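You operate a simulated robot arm through the tools that you are given. There is no shell and no other tool.

Carry out the task below with a simulated robot arm. There is one attempt and no reset: what you move stays moved.

JOB
Divide the blue tote at groove 3, lid it and shut both latches.
Fine: one yellow divider, blue lid; both totes, the grey lid, strap and buckle stay as they are.

It is judged by the outcome, as a careful person would: the job done as asked, and still so three seconds after it is handed in. It fails if anything else is knocked over, pushed out of place, dropped, spilled or broken. Lids that push on must go on centred and level and be pressed home; caps that screw on are set level and turned clockwise until they are tight.

ROBOT AND FRAMES
A 7-joint arm with a two-finger parallel gripper, fixed in place. Base frame: the origin is at the foot of the arm, x ahead of it, y to its left, z up; the work surface is at about z = 76. Lengths are in cm, angles in rad, forces in N, time in s.
With the tool pointing down near the work surface it reaches from about 34 to 78 cm from the base axis. Its first joint turns from -2.897 to 2.897 rad. Payload 3.91 kg.
The TCP is the grasp point between the finger pads, 3 cm short of the fingertips. In the tool frame z runs along the fingers and y along their closing line. Largest opening 11 cm; finger width 2, thickness 1; the body of the gripper, 4.8 by 11.2 cm, starts 5.5 cm behind the TCP.
Orientation is that of the tool frame in the base frame, as a unit quaternion [x, y, z, w]. With the fingers straight down and closing along the base's y, the tool's x points along the base's -x, its y along +y and its z along -z.

CONTROLS
- The arm moves only by the tool nudge_tool. Its argument "rows" is a list of rows, each an object (a shift or turn left out is 0, a gripper value left out holds the last) with "fingers": the finger opening in cm, from 0 to 11; "dp": the shift along the base's x, y, z in cm, a list of three; "rot": the turn, a rotation vector about the base's x, y, z in rad, a list of three. In form: [{"fingers": fingers, "dp": [tx, ty, tz], "rot": [wx, wy, wz]}, ...]. A call has 1 to 20 rows; each row is the pose to reach, as a shift and turn from the pose commanded when the call began. Rows are played at 5 a second. More than 5 cm and 0.15 rad between two rows, or a gripper value outside its range, and nothing of the call is played. A pose out of reach is approached as far as the arm can. The call stops where the force on the tool passes 60 N (or 10 N more than at its start, if that is more) or the arm is blocked; 0.2 s more then pass. Each finger travels about 15.3 cm/s and halts on what it meets, pressing with about 37 N; the grip force reading is that of the motor and also rises with nothing between the fingers. The clock runs only during rows and for 0.2 s after the last one: add rows that repeat a pose to give the fingers time. The reply holds the time, the measured pose of the TCP, the force on the tool along the base axes, the opening and the grip force, in the units named above and with some noise, with the torque about the TCP (base axes, N m) and any sound that the robot's microphone picked up.
- Cameras (640 x 400 px; columns grow to the right, rows downward): "scene" is fixed at [22.01, -50.09, 153.68]; the picture's right is [0.66, -0.75, 0.00], its down [-0.64, -0.57, -0.51] and it looks along [0.38, 0.34, -0.86] (base axes); focal length 254 px, centre (320, 200). "wrist" rides on the gripper at [7.7, 0.7, -11.4] in the tool frame; the picture's right is [-0.09, 1.00, 0.00], its down [-0.80, -0.07, -0.59] and it looks along [-0.59, -0.05, 0.80] (tool axes); focal length 270 px, centre (320, 200).
- get_image(camera): a new picture of that camera. The clock stands still meanwhile.
- raise_lower(by): slides the trunk up (or, below 0, down) by that many cm; the arm rides with it, the base frame stays. It gives what a move gives, with no picture.
- point_at(camera, pixels): for up to 12 pixels [column, row] of the newest picture of that camera ("zoom" is the newest enlarged one), the place [x, y, z] in the base frame of the surface seen there, good to about 0.3 cm. The clock stands still meanwhile.
- enlarge(camera, box): a new picture of the part [left, top, right, bottom] of that camera's present view, enlarged. The clock stands still meanwhile.
- close_job(): hands the job in; it is judged then, once.

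Unless the task says otherwise, let go and move clear before handing in.

The tools are called after ">>>" by a JSON object that holds its "method" and its "body". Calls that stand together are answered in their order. nudge_tool: Moves the arm, as the interface text tells. Its arguments: {"type":"object","properties":{"rows":{"type":"array","items":{"type":"object","properties":{"fingers":{"type":"number"},"dp":{"type":"array","items":{"type":"number"}},"rot":{"type":"array","items":{"type":"number"}}}}}},"required":["rows"]} The other tools are called the same way: raise_lower (by) slides the trunk up or down; get_image (camera) takes a picture; point_at (camera, pixels) gives the place of the surface under pixels of a picture; enlarge (camera, box) takes an enlarged picture of a part of a camera's view; close_job () hands the job in.

At the start:

```text
time_s: 0.0
eef_pos: [46.94, -6.63, 118.73]
tcp_rot: [0.0, 1.0, 0.0, 0.0]
contact_force: [-0.3, -0.8, -0.4]
wrist_torque: [0.0, 0.01, -0.06]
opening: 10.99
finger_force: 0.0
trunk travel left (down, up): [-57.5, 3.5]
```

scene: 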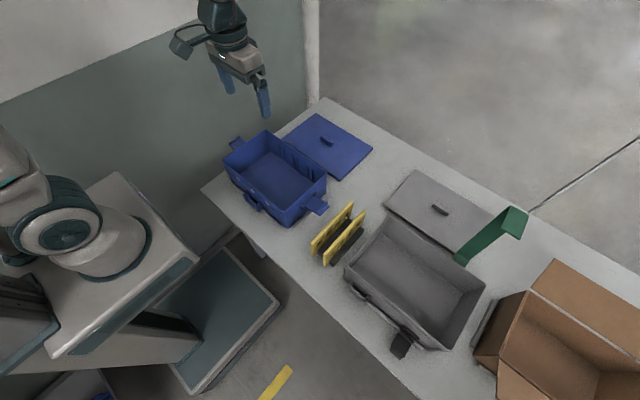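
wrist: 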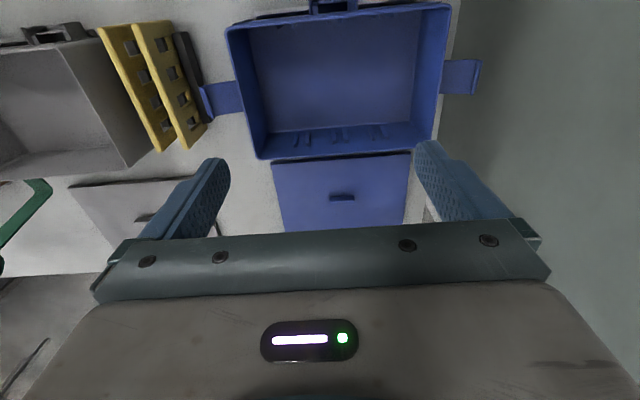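

The scene shows the blue tote around pixel (275,178), the blue lid at (328,145), two yellow dividers at (333,230)/(345,240) and the grey tote to the right. I'll enlarge the areas that matter before moving.

>>> {"method": "enlarge", "body": {"camera": "scene", "box": [210, 100, 390, 240]}}

>>> {"method": "enlarge", "body": {"camera": "wrist", "box": [200, 0, 500, 240]}}

>>> {"method": "enlarge", "body": {"camera": "scene", "box": [290, 180, 440, 290]}}

```text
2.86 times, centred on (300, 170) of scene
```

zoom: 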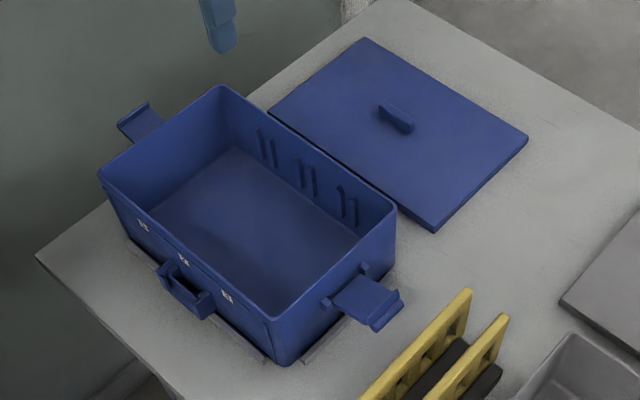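

```text
1.67 times, centred on (350, 120) of wrist
```

zoom: 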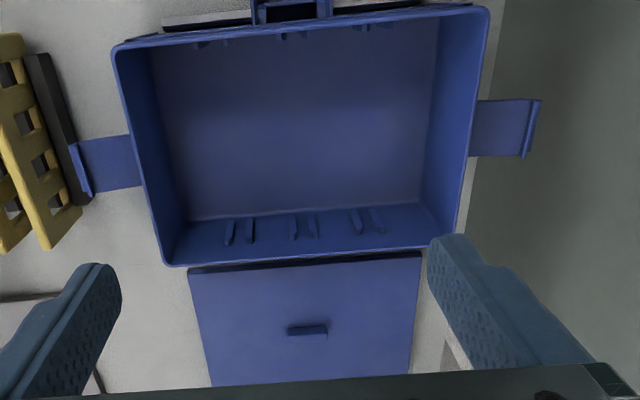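

```text
3.64 times, centred on (365, 235) of scene
```

zoom: 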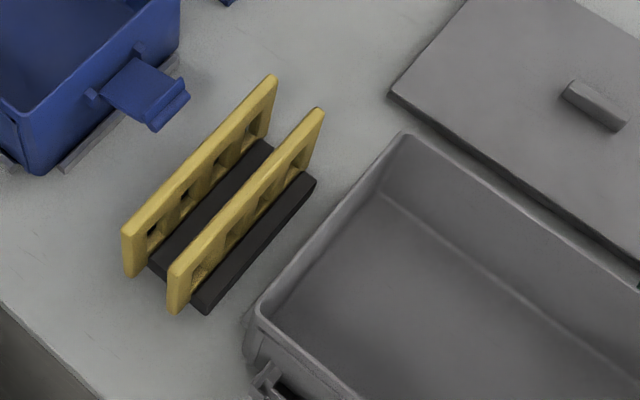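

Labels are faintly visible on the near wall of the blue tote at zoom (143,226), (184,258), (227,297). I'll enlarge those to read the groove numbering.

>>> {"method": "enlarge", "body": {"camera": "scene", "box": [226, 165, 282, 220]}}

>>> {"method": "enlarge", "body": {"camera": "scene", "box": [270, 130, 330, 180]}}

>>> {"method": "enlarge", "body": {"camera": "wrist", "box": [240, 0, 460, 60]}}

```text
7.27 times, centred on (254, 192) of scene
```

zoom: 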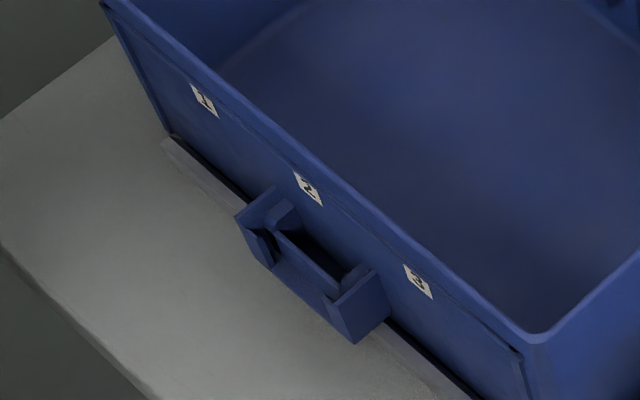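

```text
8.00 times, centred on (300, 155) of scene
```

zoom: 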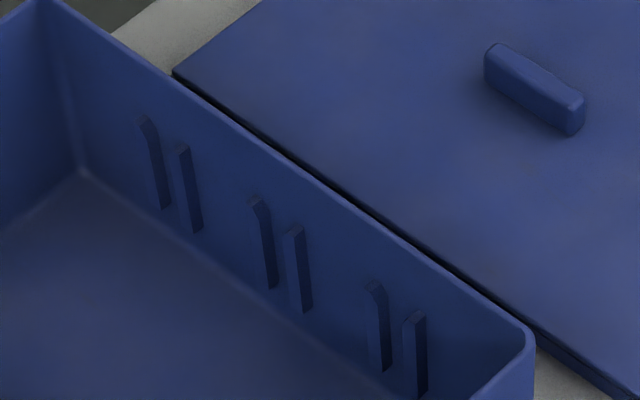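

```text
2.91 times, centred on (350, 30) of wrist
```

zoom: 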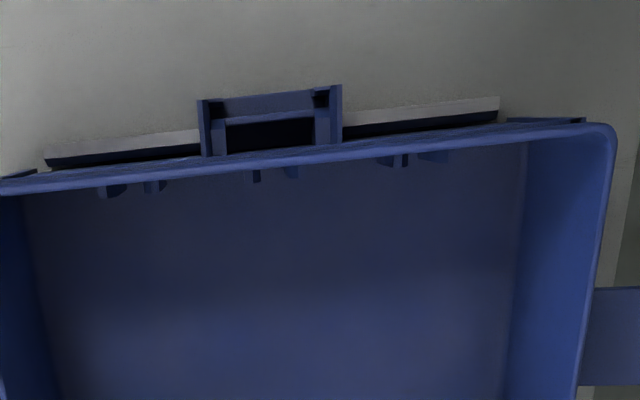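

Groove labels read 1, 2, 3 from far (+y) to near the dividers (−y), so groove 3 is the one at the dividers' end. Now I'll measure tote, rim and groove positions.

>>> {"method": "enlarge", "body": {"camera": "scene", "box": [210, 120, 340, 230]}}

```text
3.64 times, centred on (275, 175) of scene
```

zoom: 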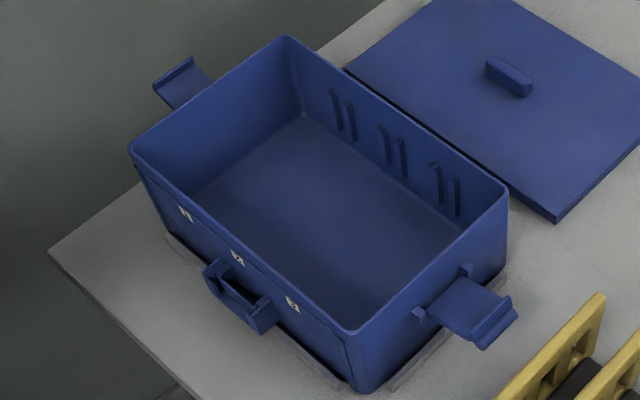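

>>> {"method": "point_at", "body": {"camera": "zoom", "pixels": [[287, 38], [131, 152], [352, 333], [506, 195], [290, 170], [438, 166], [458, 181], [437, 195], [457, 213], [293, 305], [260, 249], [430, 127]]}}

>>> {"method": "point_at", "body": {"camera": "zoom", "pixels": [[352, 65], [556, 218], [495, 62], [525, 88], [508, 68], [515, 93], [450, 100], [470, 265], [440, 310], [480, 345], [515, 310], [175, 70]]}}

```text
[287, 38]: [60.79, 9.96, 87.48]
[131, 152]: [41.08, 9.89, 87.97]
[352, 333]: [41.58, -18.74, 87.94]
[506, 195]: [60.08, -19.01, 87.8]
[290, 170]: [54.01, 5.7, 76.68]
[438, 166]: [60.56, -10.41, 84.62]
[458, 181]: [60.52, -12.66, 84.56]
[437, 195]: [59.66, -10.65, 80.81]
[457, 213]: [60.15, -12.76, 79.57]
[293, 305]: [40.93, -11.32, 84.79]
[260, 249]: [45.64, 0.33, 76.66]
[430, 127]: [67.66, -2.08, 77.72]
```

```text
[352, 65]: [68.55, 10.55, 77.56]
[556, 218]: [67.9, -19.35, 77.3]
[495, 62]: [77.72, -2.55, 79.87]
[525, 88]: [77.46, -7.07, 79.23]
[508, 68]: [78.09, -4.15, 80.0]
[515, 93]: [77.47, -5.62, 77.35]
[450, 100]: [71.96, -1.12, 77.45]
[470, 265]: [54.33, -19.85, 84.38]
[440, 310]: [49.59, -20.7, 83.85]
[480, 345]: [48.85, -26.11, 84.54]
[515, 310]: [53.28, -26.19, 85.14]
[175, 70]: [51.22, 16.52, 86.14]
```

Tote rim spans x≈41–60.8, y≈−19…10, z≈87.9; the ribs of groove 3 on the far wall are at y≈−10.4 and −12.7. The lid handle sits near (77.8,−4.7,80). Now the dividers.

>>> {"method": "enlarge", "body": {"camera": "scene", "box": [305, 190, 375, 275]}}

```text
4.71 times, centred on (340, 232) of scene
```

zoom: 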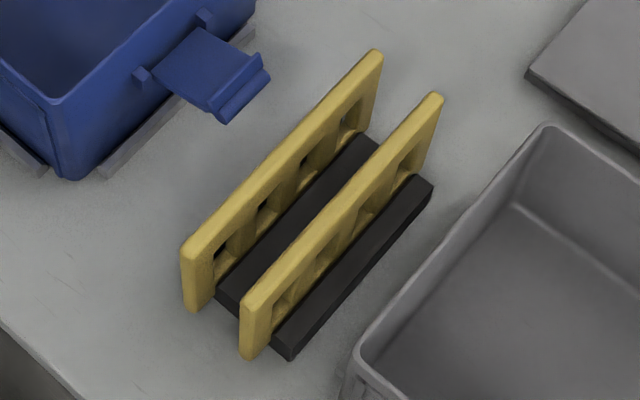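

>>> {"method": "point_at", "body": {"camera": "zoom", "pixels": [[376, 53], [188, 248], [285, 150], [437, 97], [249, 300], [345, 197], [196, 305], [250, 352], [300, 215], [360, 260], [285, 355], [430, 185]]}}

>>> {"method": "enlarge", "body": {"camera": "wrist", "box": [80, 10, 260, 170]}}

```text
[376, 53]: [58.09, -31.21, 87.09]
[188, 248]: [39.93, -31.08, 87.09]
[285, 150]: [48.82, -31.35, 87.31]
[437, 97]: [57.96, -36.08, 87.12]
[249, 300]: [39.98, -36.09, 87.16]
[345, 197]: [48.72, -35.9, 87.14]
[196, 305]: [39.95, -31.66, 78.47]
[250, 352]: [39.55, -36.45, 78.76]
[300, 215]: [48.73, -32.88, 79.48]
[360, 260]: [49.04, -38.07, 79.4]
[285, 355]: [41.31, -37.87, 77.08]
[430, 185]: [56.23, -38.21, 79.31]
```

```text
2.50 times, centred on (170, 90) of wrist
```

zoom: 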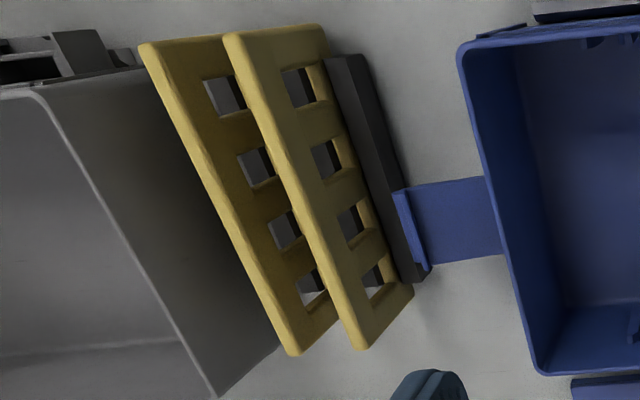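

Both dividers stand parallel to x: x≈40–58, tops at z≈87.2, y≈−31.2 and −36.0. I'll move above the one nearest the blue tote (y≈−31.2), narrowing the fingers, and look from the wrist.

>>> {"method": "nudge_tool", "body": {"rows": [{"fingers": 4, "dp": [0.5, -4.9, 0]}, {"fingers": 4, "dp": [1, -9.8, 0]}, {"fingers": 4, "dp": [1.5, -14.7, 0]}, {"fingers": 4, "dp": [2, -19.6, 0]}, {"fingers": 4, "dp": [2.1, -24.5, 0]}, {"fingers": 4, "dp": [2.1, -24.5, -4.5]}, {"fingers": 4, "dp": [2.1, -24.5, -9]}, {"fingers": 4, "dp": [2.1, -24.5, -13.5]}, {"fingers": 4, "dp": [2.1, -24.5, -18]}, {"fingers": 4, "dp": [2.1, -24.5, -20]}, {"fingers": 4, "dp": [2.1, -24.5, -20]}]}}

>>> {"method": "get_image", "body": {"camera": "wrist"}}

>>> {"method": "get_image", "body": {"camera": "scene"}}

```text
time_s: 2.4
eef_pos: [49.11, -31.22, 98.75]
tcp_rot: [-0.001, 1.0, 0.0, -0.001]
contact_force: [0.9, 0.0, -1.0]
wrist_torque: [0.02, -0.04, 0.02]
opening: 4.0
finger_force: 0.1
trunk travel left (down, up): [-57.5, 3.5]
```

```text
taken
```

wrist: 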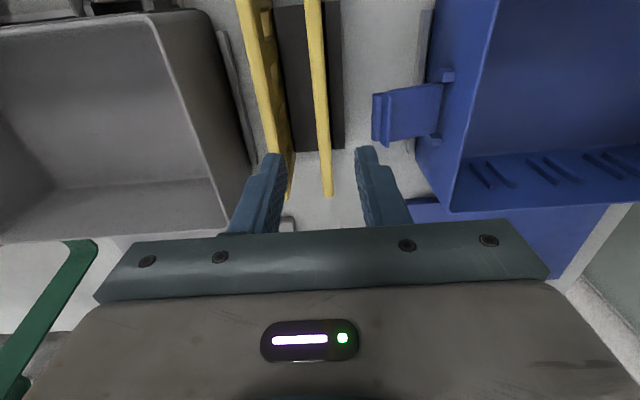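

```text
taken
```

scene: 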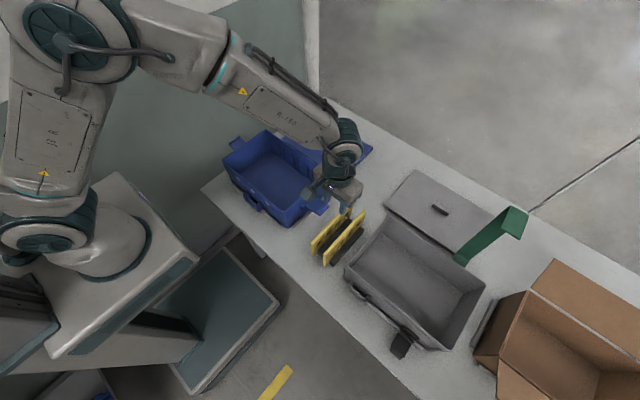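

The right-hand yellow strip in the wrist view (from (314,10) to (328,192)) is the target divider; its position between the fingers looks right. I'll measure its top edge accurately.

>>> {"method": "point_at", "body": {"camera": "wrist", "pixels": [[308, 20], [320, 20], [311, 60], [322, 60], [317, 100], [326, 100], [322, 150], [330, 150], [327, 190], [262, 100], [272, 100], [300, 100]]}}

>>> {"method": "enlarge", "body": {"camera": "wrist", "box": [220, 0, 420, 210]}}

```text
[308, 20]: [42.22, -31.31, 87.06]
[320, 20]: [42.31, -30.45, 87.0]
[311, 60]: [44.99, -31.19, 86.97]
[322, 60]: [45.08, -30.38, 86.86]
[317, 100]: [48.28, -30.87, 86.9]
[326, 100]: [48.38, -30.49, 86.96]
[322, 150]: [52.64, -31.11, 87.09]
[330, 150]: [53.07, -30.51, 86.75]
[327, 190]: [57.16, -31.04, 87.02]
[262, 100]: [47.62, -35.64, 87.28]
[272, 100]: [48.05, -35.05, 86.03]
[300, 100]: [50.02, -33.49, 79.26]
```

```text
1.90 times, centred on (320, 105) of wrist
```

zoom: 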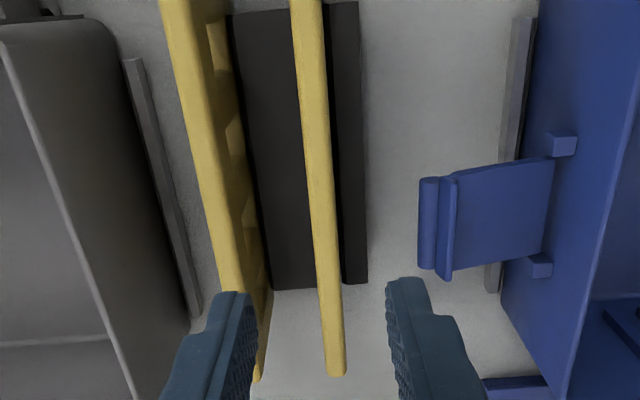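

Divider top centre is y≈−30.95, x≈49, z≈87.0, and I'm nearly above it. I'll shift +0.25 in y and descend to TCP z≈85.5, then close.

>>> {"method": "nudge_tool", "body": {"rows": [{"fingers": 4, "dp": [0, 0.25, -3]}, {"fingers": 3.4, "dp": [0, 0.25, -6]}, {"fingers": 3.2, "dp": [0, 0.25, -9]}, {"fingers": 3.2, "dp": [0, 0.25, -11]}, {"fingers": 3.2, "dp": [0, 0.25, -12.2]}, {"fingers": 3.2, "dp": [0, 0.25, -13.2]}, {"fingers": 3.2, "dp": [0, 0.25, -13.2]}]}}

>>> {"method": "get_image", "body": {"camera": "wrist"}}

```text
time_s: 4.0
eef_pos: [48.85, -30.78, 85.5]
tcp_rot: [0.0, 1.0, 0.0, 0.0]
contact_force: [-0.5, -0.9, -0.1]
wrist_torque: [-0.02, 0.01, 0.0]
opening: 3.2
finger_force: 0.1
trunk travel left (down, up): [-57.5, 3.5]
```

```text
taken
```

wrist: 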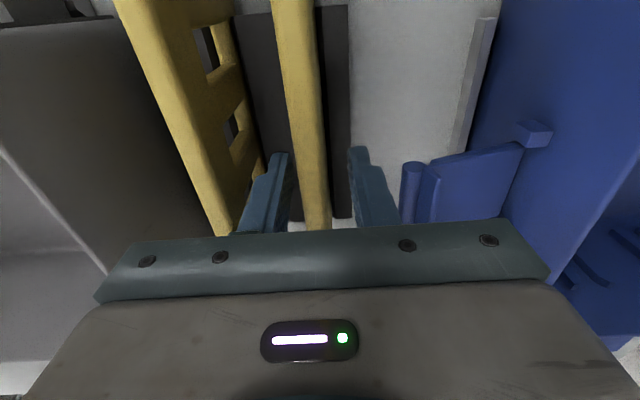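

The divider strip passes between the fingers (left tip at (283,155), right at (355,150)), with clearance both sides. Closing gently.

>>> {"method": "nudge_tool", "body": {"rows": [{"fingers": 2}, {"fingers": 1.2}, {"fingers": 0.6}, {"fingers": 0.4}, {"fingers": 0.4}]}}

>>> {"method": "get_image", "body": {"camera": "wrist"}}

```text
time_s: 5.2
eef_pos: [48.89, -30.88, 85.45]
tcp_rot: [0.0, 1.0, 0.0, 0.001]
contact_force: [0.9, -5.7, 0.4]
wrist_torque: [-0.34, -0.06, 0.01]
opening: 1.12
finger_force: 36.7
trunk travel left (down, up): [-57.5, 3.5]
```

```text
taken
```

wrist: 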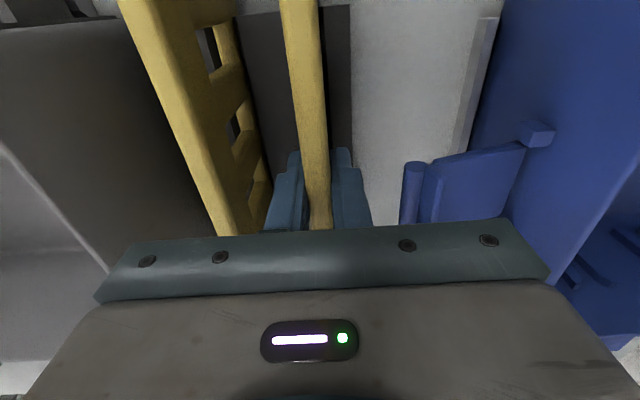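

Gripped (opening 1.12, 36.7 N), with a slight −y load from the rack. I'll lift straight up slowly, then to 16 cm.

>>> {"method": "nudge_tool", "body": {"rows": [{"fingers": 0.4, "dp": [0, -0.1, 0.5]}, {"fingers": 0.4, "dp": [0, -0.12, 1.5]}, {"fingers": 0.4, "dp": [0, -0.12, 3]}, {"fingers": 0.4, "dp": [0, -0.12, 5]}, {"fingers": 0.4, "dp": [0, -0.12, 8]}, {"fingers": 0.4, "dp": [0, -0.12, 11]}, {"fingers": 0.4, "dp": [0, -0.12, 14]}, {"fingers": 0.4, "dp": [0, -0.12, 16]}, {"fingers": 0.4, "dp": [0, -0.12, 16]}]}}

>>> {"method": "get_image", "body": {"camera": "wrist"}}

>>> {"method": "enlarge", "body": {"camera": "scene", "box": [270, 130, 430, 270]}}

```text
time_s: 7.2
eef_pos: [48.81, -30.95, 101.47]
tcp_rot: [0.0, 1.0, 0.0, 0.0]
contact_force: [-0.1, 0.4, 0.1]
wrist_torque: [-0.02, 0.06, -0.01]
opening: 1.11
finger_force: 37.3
trunk travel left (down, up): [-57.5, 3.5]
```

```text
taken
```

wrist: 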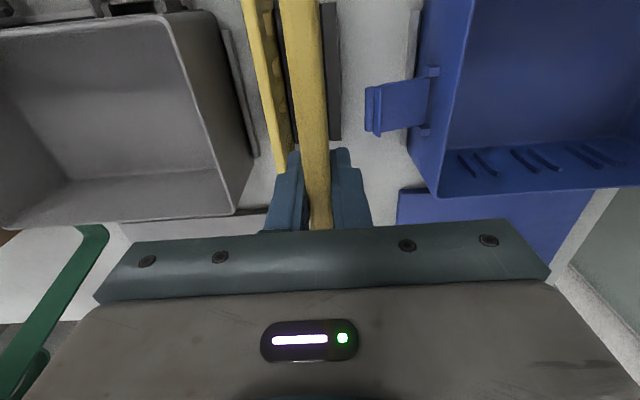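

```text
2.86 times, centred on (350, 200) of scene
```

zoom: 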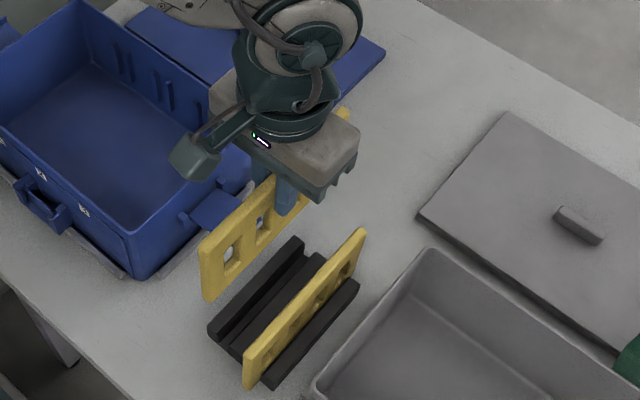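

The divider is out and hanging level in the gripper; the rack and the other divider stayed put. I'll measure the held divider's ends and bottom, and the groove ribs of the tote.

>>> {"method": "point_at", "body": {"camera": "zoom", "pixels": [[202, 244], [213, 237], [207, 300], [218, 292], [346, 108], [300, 215], [120, 60], [131, 65], [157, 85], [170, 90], [202, 115], [130, 235]]}}

>>> {"method": "point_at", "body": {"camera": "wrist", "pixels": [[458, 152], [472, 152], [466, 175], [478, 178], [492, 175], [500, 178], [518, 152], [284, 20], [318, 20], [320, 200], [330, 200], [432, 180]]}}

```text
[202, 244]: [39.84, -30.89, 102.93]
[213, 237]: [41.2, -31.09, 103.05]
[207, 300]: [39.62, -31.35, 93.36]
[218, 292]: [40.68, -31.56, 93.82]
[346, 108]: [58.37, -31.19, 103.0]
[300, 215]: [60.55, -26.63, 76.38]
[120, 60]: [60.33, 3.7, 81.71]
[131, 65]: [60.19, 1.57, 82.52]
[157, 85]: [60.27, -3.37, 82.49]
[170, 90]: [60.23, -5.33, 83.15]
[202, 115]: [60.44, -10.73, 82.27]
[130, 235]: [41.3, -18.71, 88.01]
```

```text
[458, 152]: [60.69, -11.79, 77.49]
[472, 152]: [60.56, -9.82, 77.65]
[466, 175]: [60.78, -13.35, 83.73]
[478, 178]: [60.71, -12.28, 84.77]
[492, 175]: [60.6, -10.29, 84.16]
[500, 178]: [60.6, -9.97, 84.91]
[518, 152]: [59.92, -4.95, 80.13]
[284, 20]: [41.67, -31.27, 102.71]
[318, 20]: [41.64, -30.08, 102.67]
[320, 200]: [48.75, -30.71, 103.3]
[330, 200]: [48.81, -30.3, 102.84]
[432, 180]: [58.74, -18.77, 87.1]
```

Held divider: x 39.8–58.4, top 1.5 above the TCP, bottom ≈8.1 below it. I'll carry it over groove 3 (y≈−11.45), staying above the rim, and look again.

>>> {"method": "nudge_tool", "body": {"rows": [{"fingers": 0.4, "dp": [0.5, 4, 0]}, {"fingers": 0.4, "dp": [1, 8, 0]}, {"fingers": 0.4, "dp": [1.5, 12, 0]}, {"fingers": 0.4, "dp": [1.9, 16, 0]}, {"fingers": 0.4, "dp": [1.9, 19.5, 0]}, {"fingers": 0.4, "dp": [1.9, 19.5, -1]}, {"fingers": 0.4, "dp": [1.9, 19.5, -1]}]}}

>>> {"method": "get_image", "body": {"camera": "wrist"}}

>>> {"method": "enlarge", "body": {"camera": "scene", "box": [210, 120, 340, 230]}}

```text
time_s: 8.8
eef_pos: [51.28, -11.31, 100.5]
tcp_rot: [0.0, 1.0, 0.0, 0.0]
contact_force: [0.5, 0.1, -1.3]
wrist_torque: [-0.05, 0.0, -0.02]
opening: 1.14
finger_force: 37.1
trunk travel left (down, up): [-57.5, 3.5]
```

```text
taken
```

wrist: 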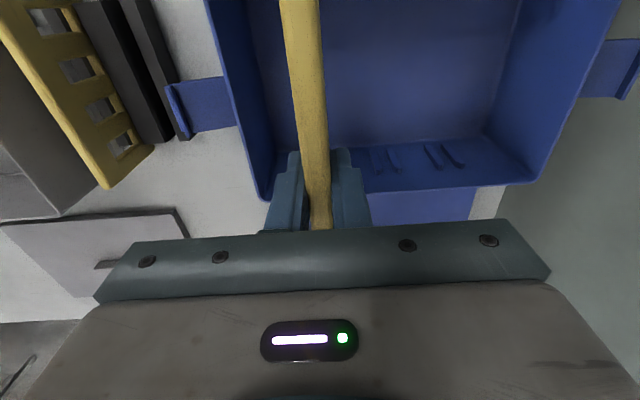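

```text
3.64 times, centred on (275, 175) of scene
```

zoom: 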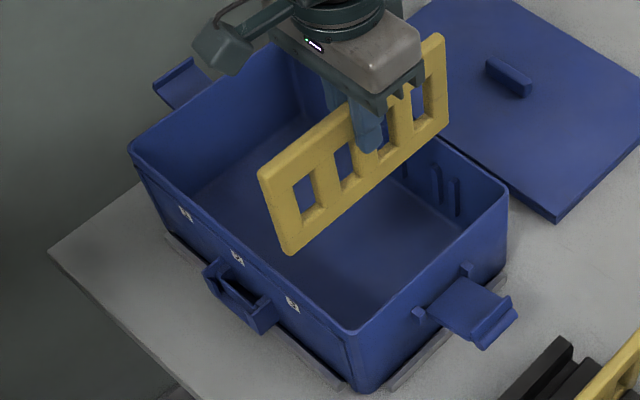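

The divider hangs over the tote above groove 3 at a level attitude. I'll measure the near and far rims, ribs and the divider's end corners in this picture.

>>> {"method": "point_at", "body": {"camera": "zoom", "pixels": [[290, 281], [296, 278], [284, 284], [470, 164], [466, 172], [475, 160], [437, 170], [458, 183], [260, 175], [443, 38], [285, 250], [447, 122]]}}

>>> {"method": "enlarge", "body": {"camera": "scene", "box": [305, 155, 345, 185]}}

```text
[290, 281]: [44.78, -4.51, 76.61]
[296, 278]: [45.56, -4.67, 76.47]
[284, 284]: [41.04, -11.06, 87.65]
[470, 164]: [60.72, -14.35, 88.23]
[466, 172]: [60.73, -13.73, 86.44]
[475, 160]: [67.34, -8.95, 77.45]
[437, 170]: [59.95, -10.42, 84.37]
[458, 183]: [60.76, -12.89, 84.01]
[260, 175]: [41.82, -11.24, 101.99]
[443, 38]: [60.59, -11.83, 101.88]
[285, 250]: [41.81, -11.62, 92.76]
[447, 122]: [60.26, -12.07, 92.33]
```

```text
13.33 times, centred on (325, 170) of scene
```

zoom: 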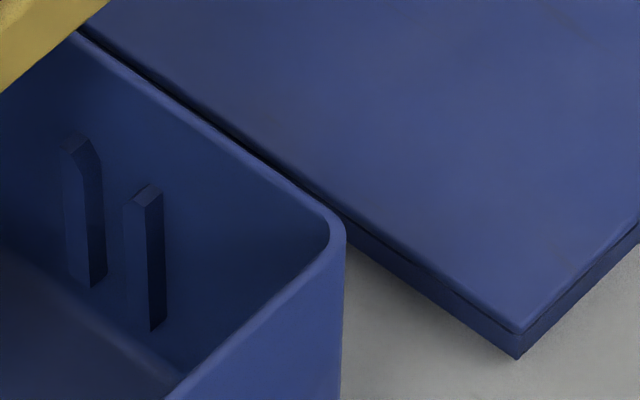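

Rib faces are now clear in this zoom: left rib (65–105, 140–285), right rib (125–163, 185–330). I'll measure the slot edges and the rim.

>>> {"method": "point_at", "body": {"camera": "zoom", "pixels": [[70, 165], [82, 180], [95, 200], [100, 180], [132, 225], [142, 235], [155, 230], [115, 200], [115, 230], [200, 112], [206, 130], [60, 190]]}}

>>> {"method": "enlarge", "body": {"camera": "scene", "box": [240, 180, 290, 212]}}

```text
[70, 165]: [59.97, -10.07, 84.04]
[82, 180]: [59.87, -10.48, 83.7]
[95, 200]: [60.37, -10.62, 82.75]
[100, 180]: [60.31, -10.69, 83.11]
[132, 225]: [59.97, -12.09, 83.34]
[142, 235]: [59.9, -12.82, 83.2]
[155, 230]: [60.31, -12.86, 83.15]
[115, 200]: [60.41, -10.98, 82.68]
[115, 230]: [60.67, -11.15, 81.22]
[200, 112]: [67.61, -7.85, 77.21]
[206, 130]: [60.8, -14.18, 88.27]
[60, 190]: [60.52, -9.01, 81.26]
```

```text
12.50 times, centred on (265, 196) of scene
```

zoom: 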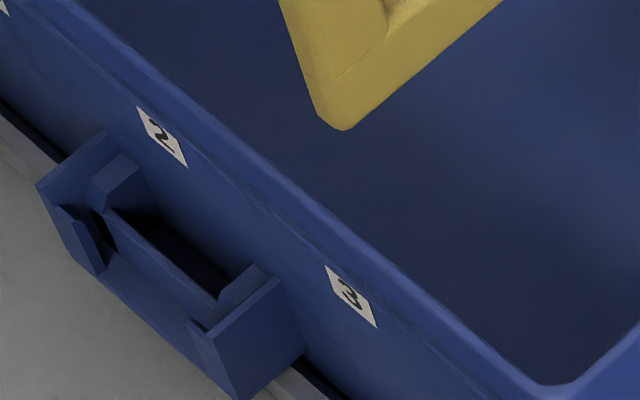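

The slot between ribs is about y −10.65…−12.0. I'll cross-check with the labels and near-rim edges in this zoom.

>>> {"method": "point_at", "body": {"camera": "zoom", "pixels": [[350, 296], [327, 268], [374, 325], [161, 136], [139, 108], [186, 164], [330, 225], [345, 240], [335, 240], [322, 245], [333, 118], [345, 128]]}}

>>> {"method": "enlarge", "body": {"camera": "wrist", "box": [190, 80, 560, 250]}}

```text
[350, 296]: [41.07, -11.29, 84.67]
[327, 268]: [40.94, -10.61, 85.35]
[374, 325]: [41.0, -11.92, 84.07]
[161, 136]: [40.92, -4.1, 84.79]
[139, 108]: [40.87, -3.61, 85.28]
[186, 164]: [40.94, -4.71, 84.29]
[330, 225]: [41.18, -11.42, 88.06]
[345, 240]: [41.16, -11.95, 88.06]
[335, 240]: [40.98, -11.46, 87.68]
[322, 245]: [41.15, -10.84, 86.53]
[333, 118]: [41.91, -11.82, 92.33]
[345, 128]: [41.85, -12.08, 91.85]
```

```text
1.73 times, centred on (375, 165) of wrist
```

zoom: 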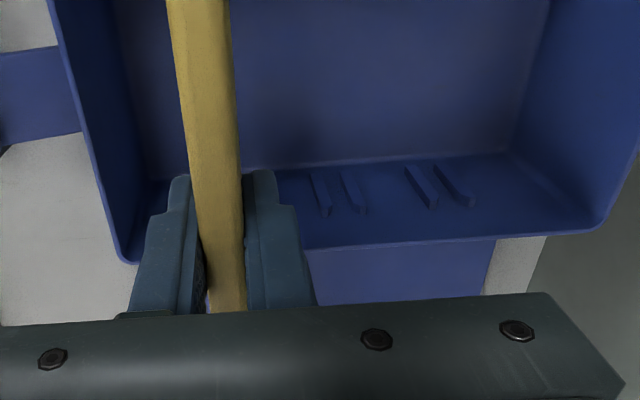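

Labels put groove 3 at y≈−11.3 and ribs at ≈−11.35; the tote's x centre ≈50.95. The held divider is centred near (51.1, −11.5), so I'll shift (−0.1,+0.12) and lower so its bottom is just above the rib tops, then check.

>>> {"method": "nudge_tool", "body": {"rows": [{"fingers": 0.4, "dp": [-0.1, 0.12, 0]}, {"fingers": 0.4, "dp": [-0.1, 0.12, -2]}, {"fingers": 0.4, "dp": [-0.1, 0.12, -4]}, {"fingers": 0.4, "dp": [-0.1, 0.12, -5.2]}, {"fingers": 0.4, "dp": [-0.1, 0.12, -6.2]}, {"fingers": 0.4, "dp": [-0.1, 0.12, -6.2]}, {"fingers": 0.4, "dp": [-0.1, 0.12, -6.2]}]}}

>>> {"method": "enlarge", "body": {"camera": "scene", "box": [305, 145, 345, 185]}}

>>> {"method": "enlarge", "body": {"camera": "scene", "box": [240, 165, 310, 212]}}

```text
time_s: 10.4
eef_pos: [50.87, -11.32, 94.45]
tcp_rot: [-0.001, 1.0, 0.0, 0.0]
contact_force: [-0.5, 0.0, -0.9]
wrist_torque: [-0.01, -0.01, -0.01]
opening: 1.12
finger_force: 37.0
trunk travel left (down, up): [-57.5, 3.5]
```

```text
10.00 times, centred on (325, 165) of scene
```

zoom: 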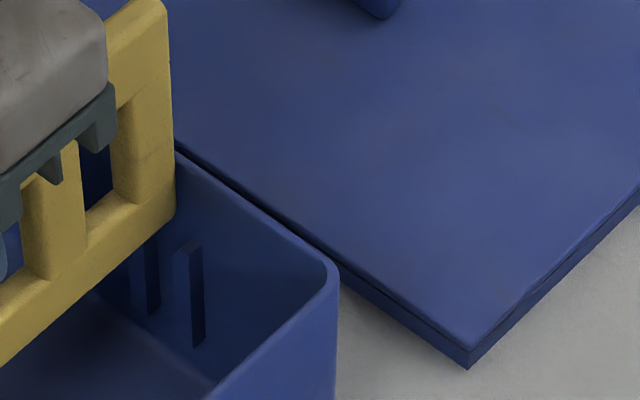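

```text
8.51 times, centred on (275, 188) of scene
```

zoom: 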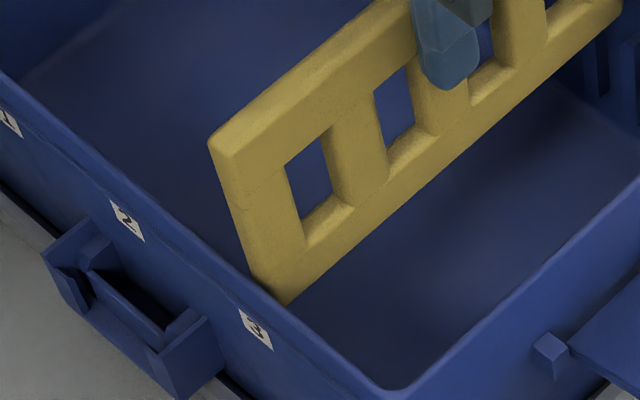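

In the zoom the divider's far end (column 150–175) projects straight down into the slot between the ribs (columns ≈150–180), well centred. I'll lower slowly into the ribs and watch the force.

>>> {"method": "nudge_tool", "body": {"rows": [{"fingers": 0.4, "dp": [0, 0, -0.4]}, {"fingers": 0.4, "dp": [0, 0, -0.8]}, {"fingers": 0.4, "dp": [0, 0, -1.2]}, {"fingers": 0.4, "dp": [0, 0, -1.6]}, {"fingers": 0.4, "dp": [0, 0, -2.0]}, {"fingers": 0.4, "dp": [0, 0, -2.4]}, {"fingers": 0.4, "dp": [0, 0, -2.4]}]}}

>>> {"method": "enlarge", "body": {"camera": "scene", "box": [305, 145, 345, 185]}}

>>> {"method": "enlarge", "body": {"camera": "scene", "box": [240, 165, 310, 212]}}

```text
time_s: 12.0
eef_pos: [50.88, -11.32, 91.96]
tcp_rot: [0.0, 1.0, 0.0, 0.0]
contact_force: [0.5, -0.4, -0.7]
wrist_torque: [0.03, 0.02, -0.01]
opening: 1.13
finger_force: 37.1
trunk travel left (down, up): [-57.5, 3.5]
```

```text
10.00 times, centred on (325, 165) of scene
```

zoom: 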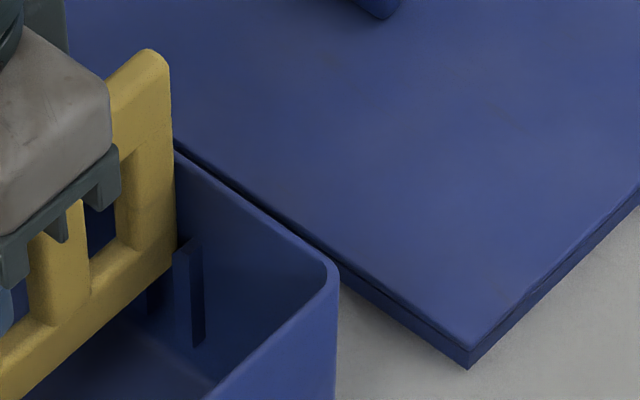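

```text
8.51 times, centred on (275, 188) of scene
```

zoom: 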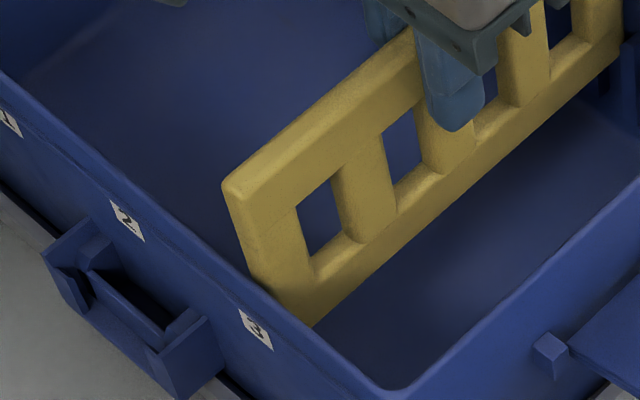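

No contact force, and the far end is entering left of the right rib (divider edge at column 175). Continuing down slowly.

>>> {"method": "nudge_tool", "body": {"rows": [{"fingers": 0.4, "dp": [0, 0, -0.5]}, {"fingers": 0.4, "dp": [0, 0, -1.0]}, {"fingers": 0.4, "dp": [0, 0, -1.5]}, {"fingers": 0.4, "dp": [0, 0, -2.0]}, {"fingers": 0.4, "dp": [0, 0, -2.5]}, {"fingers": 0.4, "dp": [0, 0, -3.0]}, {"fingers": 0.4, "dp": [0, 0, -3.5]}, {"fingers": 0.4, "dp": [0, 0, -4.0]}, {"fingers": 0.4, "dp": [0, 0, -4.0]}]}}

>>> {"method": "enlarge", "body": {"camera": "scene", "box": [230, 130, 340, 212]}}

```text
time_s: 14.0
eef_pos: [50.93, -11.15, 87.98]
tcp_rot: [0.0, 1.0, 0.0, 0.0]
contact_force: [-0.7, 0.6, -0.4]
wrist_torque: [0.01, -0.03, 0.0]
opening: 1.16
finger_force: 37.4
trunk travel left (down, up): [-57.5, 3.5]
```

```text
4.88 times, centred on (285, 171) of scene
```

zoom: 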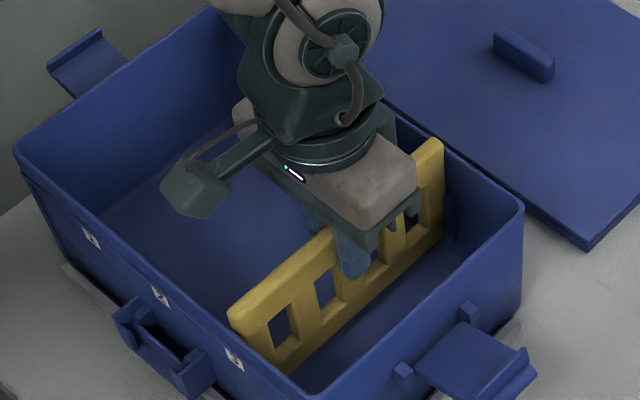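

Still no contact, the divider sits between both rib pairs. Lowering the last ~3 cm toward the floor in small steps.

>>> {"method": "nudge_tool", "body": {"rows": [{"fingers": 0.4, "dp": [0, 0, -0.5]}, {"fingers": 0.4, "dp": [0, 0, -1.0]}, {"fingers": 0.4, "dp": [0, 0, -1.5]}, {"fingers": 0.4, "dp": [0, 0, -2.0]}, {"fingers": 0.4, "dp": [0, 0, -2.4]}, {"fingers": 0.4, "dp": [0, 0, -2.6]}, {"fingers": 0.4, "dp": [0, 0, -2.8]}, {"fingers": 0.4, "dp": [0, 0, -2.8]}]}}

```text
time_s: 15.8
eef_pos: [50.74, -11.33, 85.4]
tcp_rot: [0.0, 1.0, -0.001, 0.002]
contact_force: [1.7, 0.1, 24.9]
wrist_torque: [-0.02, 0.63, 0.02]
opening: 1.13
finger_force: 36.7
trunk travel left (down, up): [-57.5, 3.5]
```

Upward force 24.9 N at TCP z=85.4 indicates it has met the floor (or something). I'll check the seat level from the pictures before releasing.

>>> {"method": "enlarge", "body": {"camera": "scene", "box": [230, 130, 340, 212]}}

>>> {"method": "get_image", "body": {"camera": "wrist"}}

```text
4.88 times, centred on (285, 171) of scene
```

zoom: 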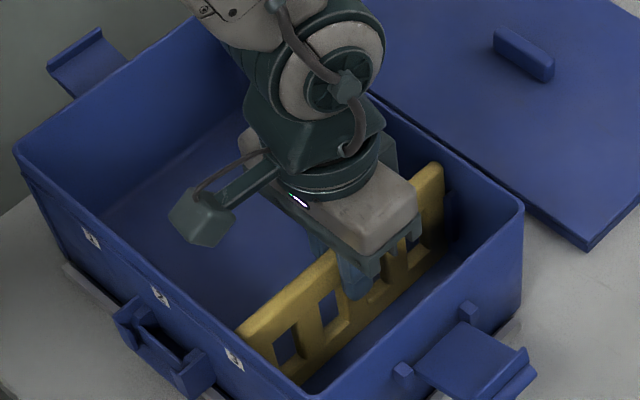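

```text
taken
```

wrist: 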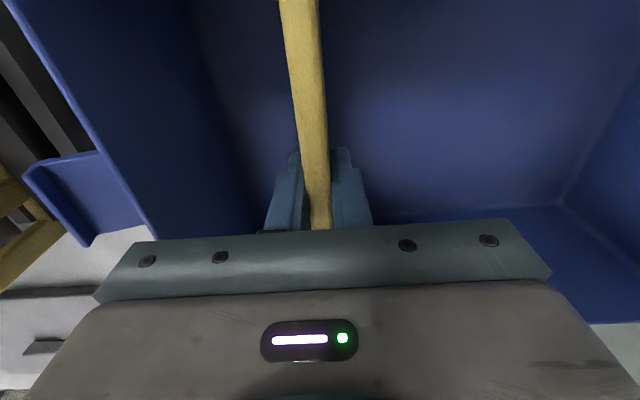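

>>> {"method": "point_at", "body": {"camera": "zoom", "pixels": [[243, 331], [250, 325], [436, 168], [300, 385], [320, 370], [400, 300], [430, 255], [330, 260], [345, 338], [320, 345], [400, 280], [440, 215]]}}

```text
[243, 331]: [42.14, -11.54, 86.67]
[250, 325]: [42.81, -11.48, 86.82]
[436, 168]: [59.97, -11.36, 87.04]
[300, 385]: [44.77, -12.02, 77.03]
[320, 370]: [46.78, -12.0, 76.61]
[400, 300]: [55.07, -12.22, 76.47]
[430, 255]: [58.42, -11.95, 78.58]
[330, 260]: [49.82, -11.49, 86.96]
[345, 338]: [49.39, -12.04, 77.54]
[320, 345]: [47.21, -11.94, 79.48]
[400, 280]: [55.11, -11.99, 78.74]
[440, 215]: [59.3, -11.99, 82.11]
```

The divider bottom reads z≈76.6–77 (floor) and its top 86.7–87.0 along its length, below the rim — it's seated in groove 3. Easing the force off and releasing, then rising.

>>> {"method": "nudge_tool", "body": {"rows": [{"fingers": 0.4, "dp": [0, 0, 0.15]}, {"fingers": 1.2, "dp": [0, 0, 0.15]}, {"fingers": 2, "dp": [0, 0, 0.15]}, {"fingers": 3, "dp": [0, 0, 0.15]}, {"fingers": 3, "dp": [0, 0, 0.15]}]}}

>>> {"method": "get_image", "body": {"camera": "wrist"}}

```text
time_s: 17.0
eef_pos: [50.91, -11.16, 85.4]
tcp_rot: [-0.001, 1.0, 0.0, -0.001]
contact_force: [0.6, 0.0, 0.2]
wrist_torque: [-0.02, 0.0, 0.0]
opening: 3.0
finger_force: 0.1
trunk travel left (down, up): [-57.5, 3.5]
```

```text
taken
```

wrist: 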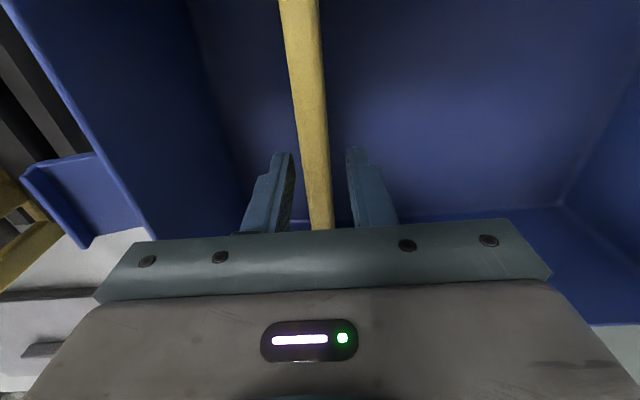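

The divider stands free between the open fingers. Rising straight up to clear, then heading toward the lid at a safe height for a closer look.

>>> {"method": "nudge_tool", "body": {"rows": [{"fingers": 3, "dp": [0, 0, 1]}, {"fingers": 3, "dp": [0, 0, 3]}, {"fingers": 3, "dp": [0, 0, 6]}, {"fingers": 3, "dp": [0, 0, 10]}, {"fingers": 3, "dp": [0, 0, 14]}, {"fingers": 4, "dp": [0, 0, 18]}, {"fingers": 6, "dp": [3, 2, 20]}, {"fingers": 6, "dp": [6, 4, 22]}, {"fingers": 6, "dp": [9, 6, 22]}, {"fingers": 6, "dp": [9, 6, 22]}]}}

>>> {"method": "get_image", "body": {"camera": "wrist"}}

>>> {"method": "enlarge", "body": {"camera": "scene", "box": [220, 110, 400, 220]}}

```text
time_s: 19.2
eef_pos: [60.11, -5.3, 107.5]
tcp_rot: [0.001, 1.0, 0.0, 0.0]
contact_force: [0.4, -0.7, 0.8]
wrist_torque: [0.0, 0.01, 0.01]
opening: 5.98
finger_force: 0.1
trunk travel left (down, up): [-57.5, 3.5]
```

```text
taken
```

wrist: 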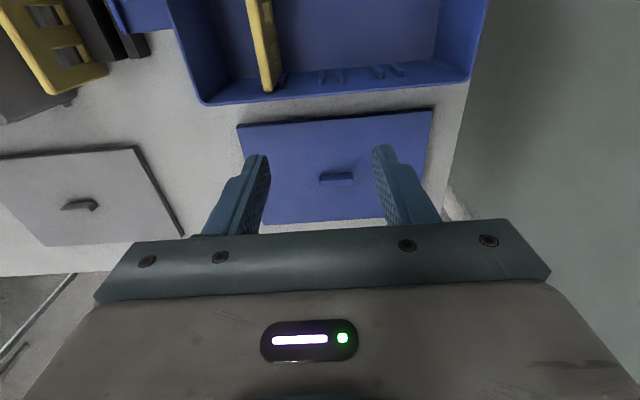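

```text
3.56 times, centred on (310, 165) of scene
```

zoom: 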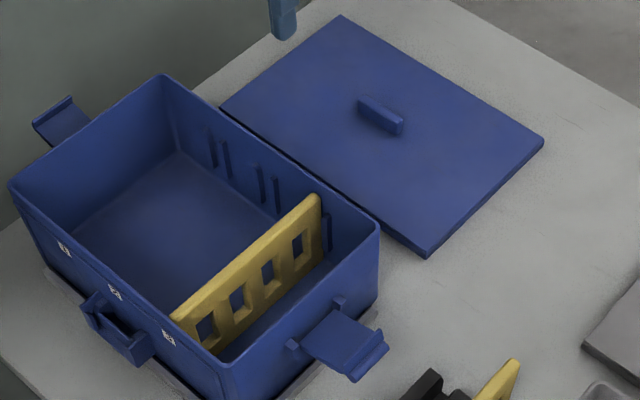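

The divider stands upright in groove 3. Now measuring the lid and its handle in this zoom and from the wrist.

>>> {"method": "point_at", "body": {"camera": "zoom", "pixels": [[342, 18], [224, 107], [426, 249], [541, 141], [365, 98], [400, 121], [361, 110], [396, 134], [380, 108], [375, 119], [390, 190], [290, 100]]}}

>>> {"method": "enlarge", "body": {"camera": "wrist", "box": [220, 80, 460, 230]}}

```text
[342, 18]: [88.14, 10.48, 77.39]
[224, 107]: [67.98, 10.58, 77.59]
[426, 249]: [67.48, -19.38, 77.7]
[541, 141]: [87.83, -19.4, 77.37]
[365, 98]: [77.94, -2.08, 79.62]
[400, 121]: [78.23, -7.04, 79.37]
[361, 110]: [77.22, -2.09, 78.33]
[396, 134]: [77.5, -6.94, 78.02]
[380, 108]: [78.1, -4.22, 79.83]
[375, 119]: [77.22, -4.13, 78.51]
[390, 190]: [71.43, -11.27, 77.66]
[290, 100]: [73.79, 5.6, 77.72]
```

```text
2.67 times, centred on (340, 155) of wrist
```

zoom: 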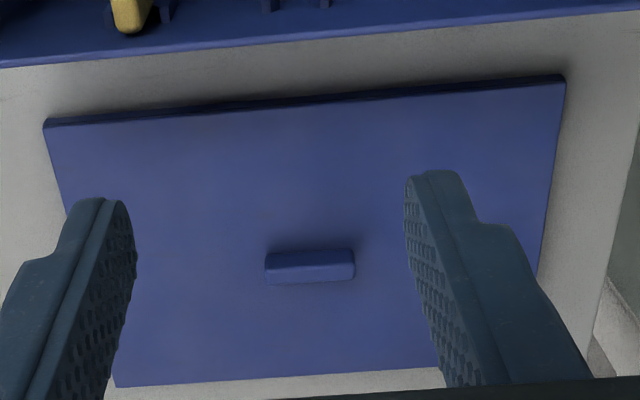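

Lid: x 67.7–88.0, y −19.4…10.5, centre ≈(77.85,−4.45), top z≈77.6; handle 5.0 long in y, centre (77.8,−4.55), top ≈79.8. It's near the reach limit, so I'll approach high first and check the reached pose.

>>> {"method": "nudge_tool", "body": {"rows": [{"fingers": 8, "dp": [4, 0.5, -2]}, {"fingers": 8, "dp": [8, 0.7, -4]}, {"fingers": 8, "dp": [12, 0.75, -6]}, {"fingers": 8, "dp": [15, 0.75, -8]}, {"fingers": 8, "dp": [17.8, 0.75, -10]}, {"fingers": 8, "dp": [17.8, 0.75, -12]}, {"fingers": 8, "dp": [17.8, 0.75, -12]}, {"fingers": 8, "dp": [17.8, 0.75, -12]}]}}

>>> {"method": "get_image", "body": {"camera": "wrist"}}

>>> {"method": "get_image", "body": {"camera": "scene"}}

```text
time_s: 21.0
eef_pos: [77.82, -4.5, 95.43]
tcp_rot: [0.0, 1.0, 0.0, 0.0]
contact_force: [-0.2, 0.4, 0.0]
wrist_torque: [0.0, -0.04, 0.0]
opening: 8.02
finger_force: 0.1
trunk travel left (down, up): [-57.5, 3.5]
```

```text
taken
```

wrist: 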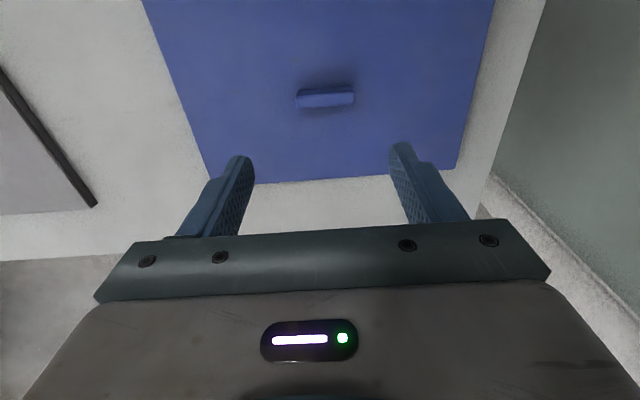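

```text
taken
```

scene: 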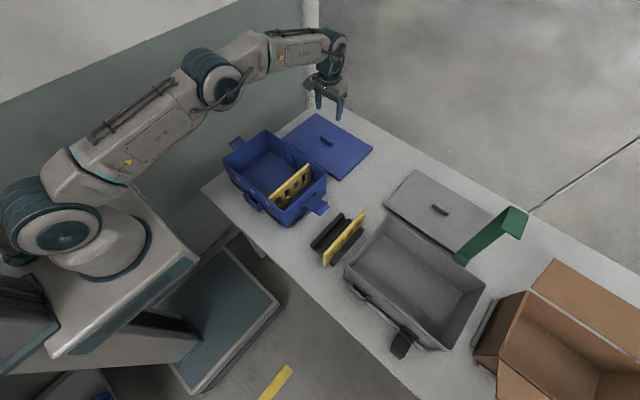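

Reached x=77.82 without trouble. I'll measure the handle from the wrist view (handle at about (297–354, 85–107)).

>>> {"method": "enlarge", "body": {"camera": "wrist", "box": [240, 50, 420, 160]}}

>>> {"method": "point_at", "body": {"camera": "wrist", "pixels": [[300, 92], [352, 88], [326, 90], [299, 103], [353, 102], [326, 103], [327, 96], [186, 100], [484, 60], [300, 178], [250, 180], [400, 176]]}}

```text
3.56 times, centred on (330, 105) of wrist
```

zoom: 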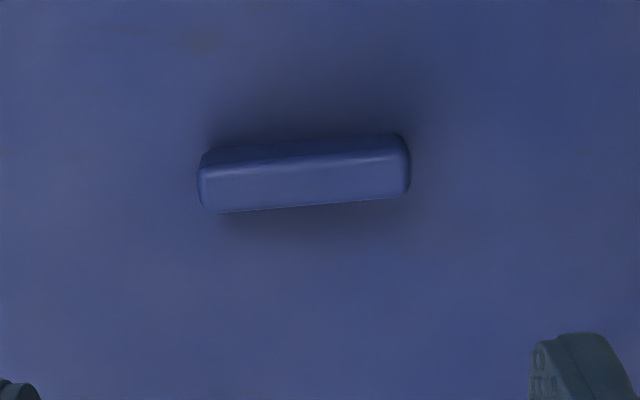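

```text
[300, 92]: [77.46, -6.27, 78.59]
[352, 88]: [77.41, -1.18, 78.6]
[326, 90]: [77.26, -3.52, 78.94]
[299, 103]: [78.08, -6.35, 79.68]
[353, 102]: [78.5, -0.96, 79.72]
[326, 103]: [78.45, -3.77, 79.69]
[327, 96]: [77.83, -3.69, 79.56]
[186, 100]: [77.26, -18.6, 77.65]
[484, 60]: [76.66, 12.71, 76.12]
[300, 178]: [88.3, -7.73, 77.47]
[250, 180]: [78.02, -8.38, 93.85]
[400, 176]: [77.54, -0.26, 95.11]
```

The wrist view puts the handle at column ≈326 (tool axis is column 320), slightly +y of the tool, while the scene says ≈−4.55. I'll descend to above the handle with wide fingers and re-check at close range.

>>> {"method": "nudge_tool", "body": {"rows": [{"fingers": 8, "dp": [0, 0.2, -3]}, {"fingers": 8, "dp": [0, 0.2, -6]}, {"fingers": 8, "dp": [0, 0.2, -8.5]}, {"fingers": 8, "dp": [0, 0.2, -10]}, {"fingers": 8, "dp": [0, 0.2, -10]}, {"fingers": 8, "dp": [0, 0.2, -10]}]}}

>>> {"method": "get_image", "body": {"camera": "wrist"}}

>>> {"method": "enlarge", "body": {"camera": "scene", "box": [280, 80, 390, 190]}}

```text
time_s: 22.4
eef_pos: [77.74, -4.48, 85.38]
tcp_rot: [0.0, 1.0, 0.0, 0.0]
contact_force: [0.0, 0.0, -0.2]
wrist_torque: [-0.02, 0.0, 0.0]
opening: 8.01
finger_force: 0.1
trunk travel left (down, up): [-57.5, 3.5]
```

```text
taken
```

wrist: 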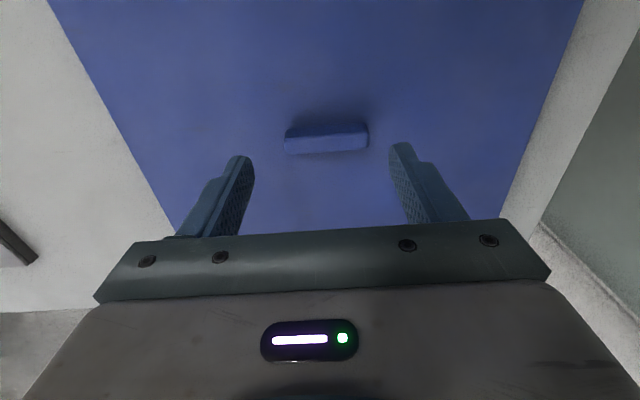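

```text
3.64 times, centred on (335, 135) of scene
```

zoom: 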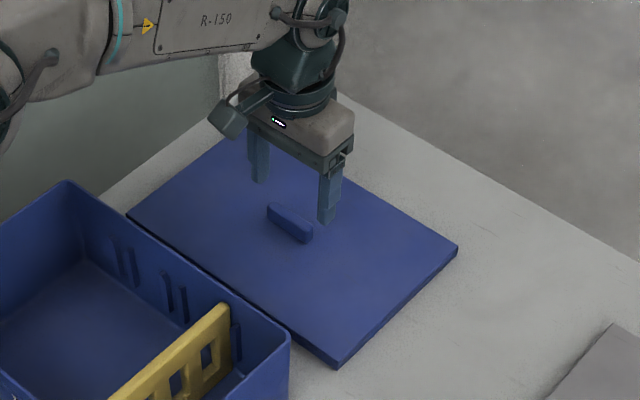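

Close-up: handle spans columns 284–369 (centre 326.5), fingers' midpoint ≈321. I'll cross-check with the scene by measuring the fingers and handle in the same zoom.

>>> {"method": "point_at", "body": {"camera": "zoom", "pixels": [[262, 178], [328, 218], [320, 215], [334, 215], [268, 178], [255, 178], [270, 205], [309, 229], [290, 215], [268, 212], [308, 241], [285, 226]]}}

>>> {"method": "point_at", "body": {"camera": "wrist", "pixels": [[287, 143], [366, 140], [326, 142], [287, 132], [366, 128], [326, 130], [100, 100], [553, 100], [140, 180], [515, 180], [245, 165], [395, 155]]}}

```text
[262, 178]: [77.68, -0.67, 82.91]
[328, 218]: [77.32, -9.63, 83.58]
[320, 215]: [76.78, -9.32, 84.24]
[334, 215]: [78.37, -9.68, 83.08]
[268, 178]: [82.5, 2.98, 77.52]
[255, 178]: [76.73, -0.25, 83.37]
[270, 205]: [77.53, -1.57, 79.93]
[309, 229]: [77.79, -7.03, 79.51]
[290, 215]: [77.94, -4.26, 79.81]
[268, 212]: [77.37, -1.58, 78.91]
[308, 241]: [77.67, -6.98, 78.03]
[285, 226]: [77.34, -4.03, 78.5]
```

```text
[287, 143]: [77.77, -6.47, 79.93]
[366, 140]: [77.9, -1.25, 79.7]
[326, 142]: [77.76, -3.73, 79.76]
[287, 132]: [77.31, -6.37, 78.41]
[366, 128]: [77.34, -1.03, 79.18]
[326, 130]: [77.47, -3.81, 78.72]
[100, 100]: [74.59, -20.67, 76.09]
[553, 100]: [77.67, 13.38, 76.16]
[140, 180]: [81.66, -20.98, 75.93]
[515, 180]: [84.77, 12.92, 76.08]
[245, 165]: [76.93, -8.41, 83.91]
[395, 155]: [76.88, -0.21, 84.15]
```

Correcting for small biases, the handle centre is about (77.9,−4.05). I'll shift (+0.2,+0.35), descend to TCP z≈80.9 (tips just above the lid plate), and close gently on the handle ends.

>>> {"method": "nudge_tool", "body": {"rows": [{"fingers": 8, "dp": [0.2, 0.35, -1]}, {"fingers": 8, "dp": [0.2, 0.35, -2]}, {"fingers": 8, "dp": [0.2, 0.35, -3]}, {"fingers": 8, "dp": [0.2, 0.35, -3.8]}, {"fingers": 8, "dp": [0.2, 0.35, -4.4]}, {"fingers": 8, "dp": [0.2, 0.35, -4.4]}]}}

>>> {"method": "get_image", "body": {"camera": "wrist"}}

>>> {"method": "enlarge", "body": {"camera": "scene", "box": [300, 110, 360, 160]}}

```text
time_s: 23.8
eef_pos: [77.76, -3.83, 80.91]
tcp_rot: [0.0, 1.0, 0.0, 0.001]
contact_force: [-0.8, -0.3, 0.2]
wrist_torque: [0.01, 0.01, -0.02]
opening: 7.99
finger_force: 0.0
trunk travel left (down, up): [-57.5, 3.5]
```

```text
taken
```

wrist: 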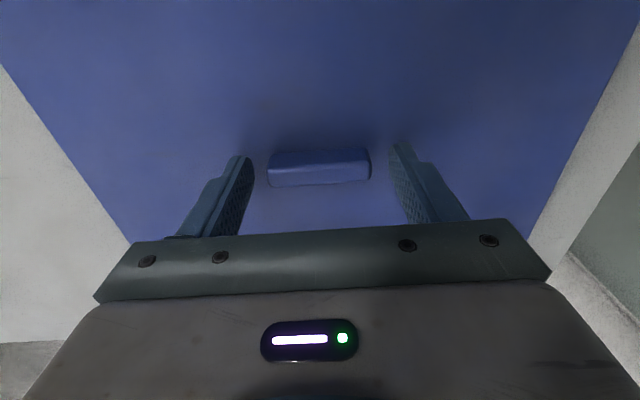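

```text
8.00 times, centred on (330, 135) of scene
```

zoom: 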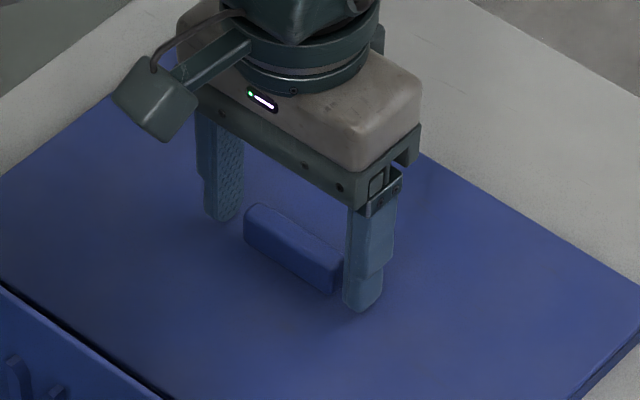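

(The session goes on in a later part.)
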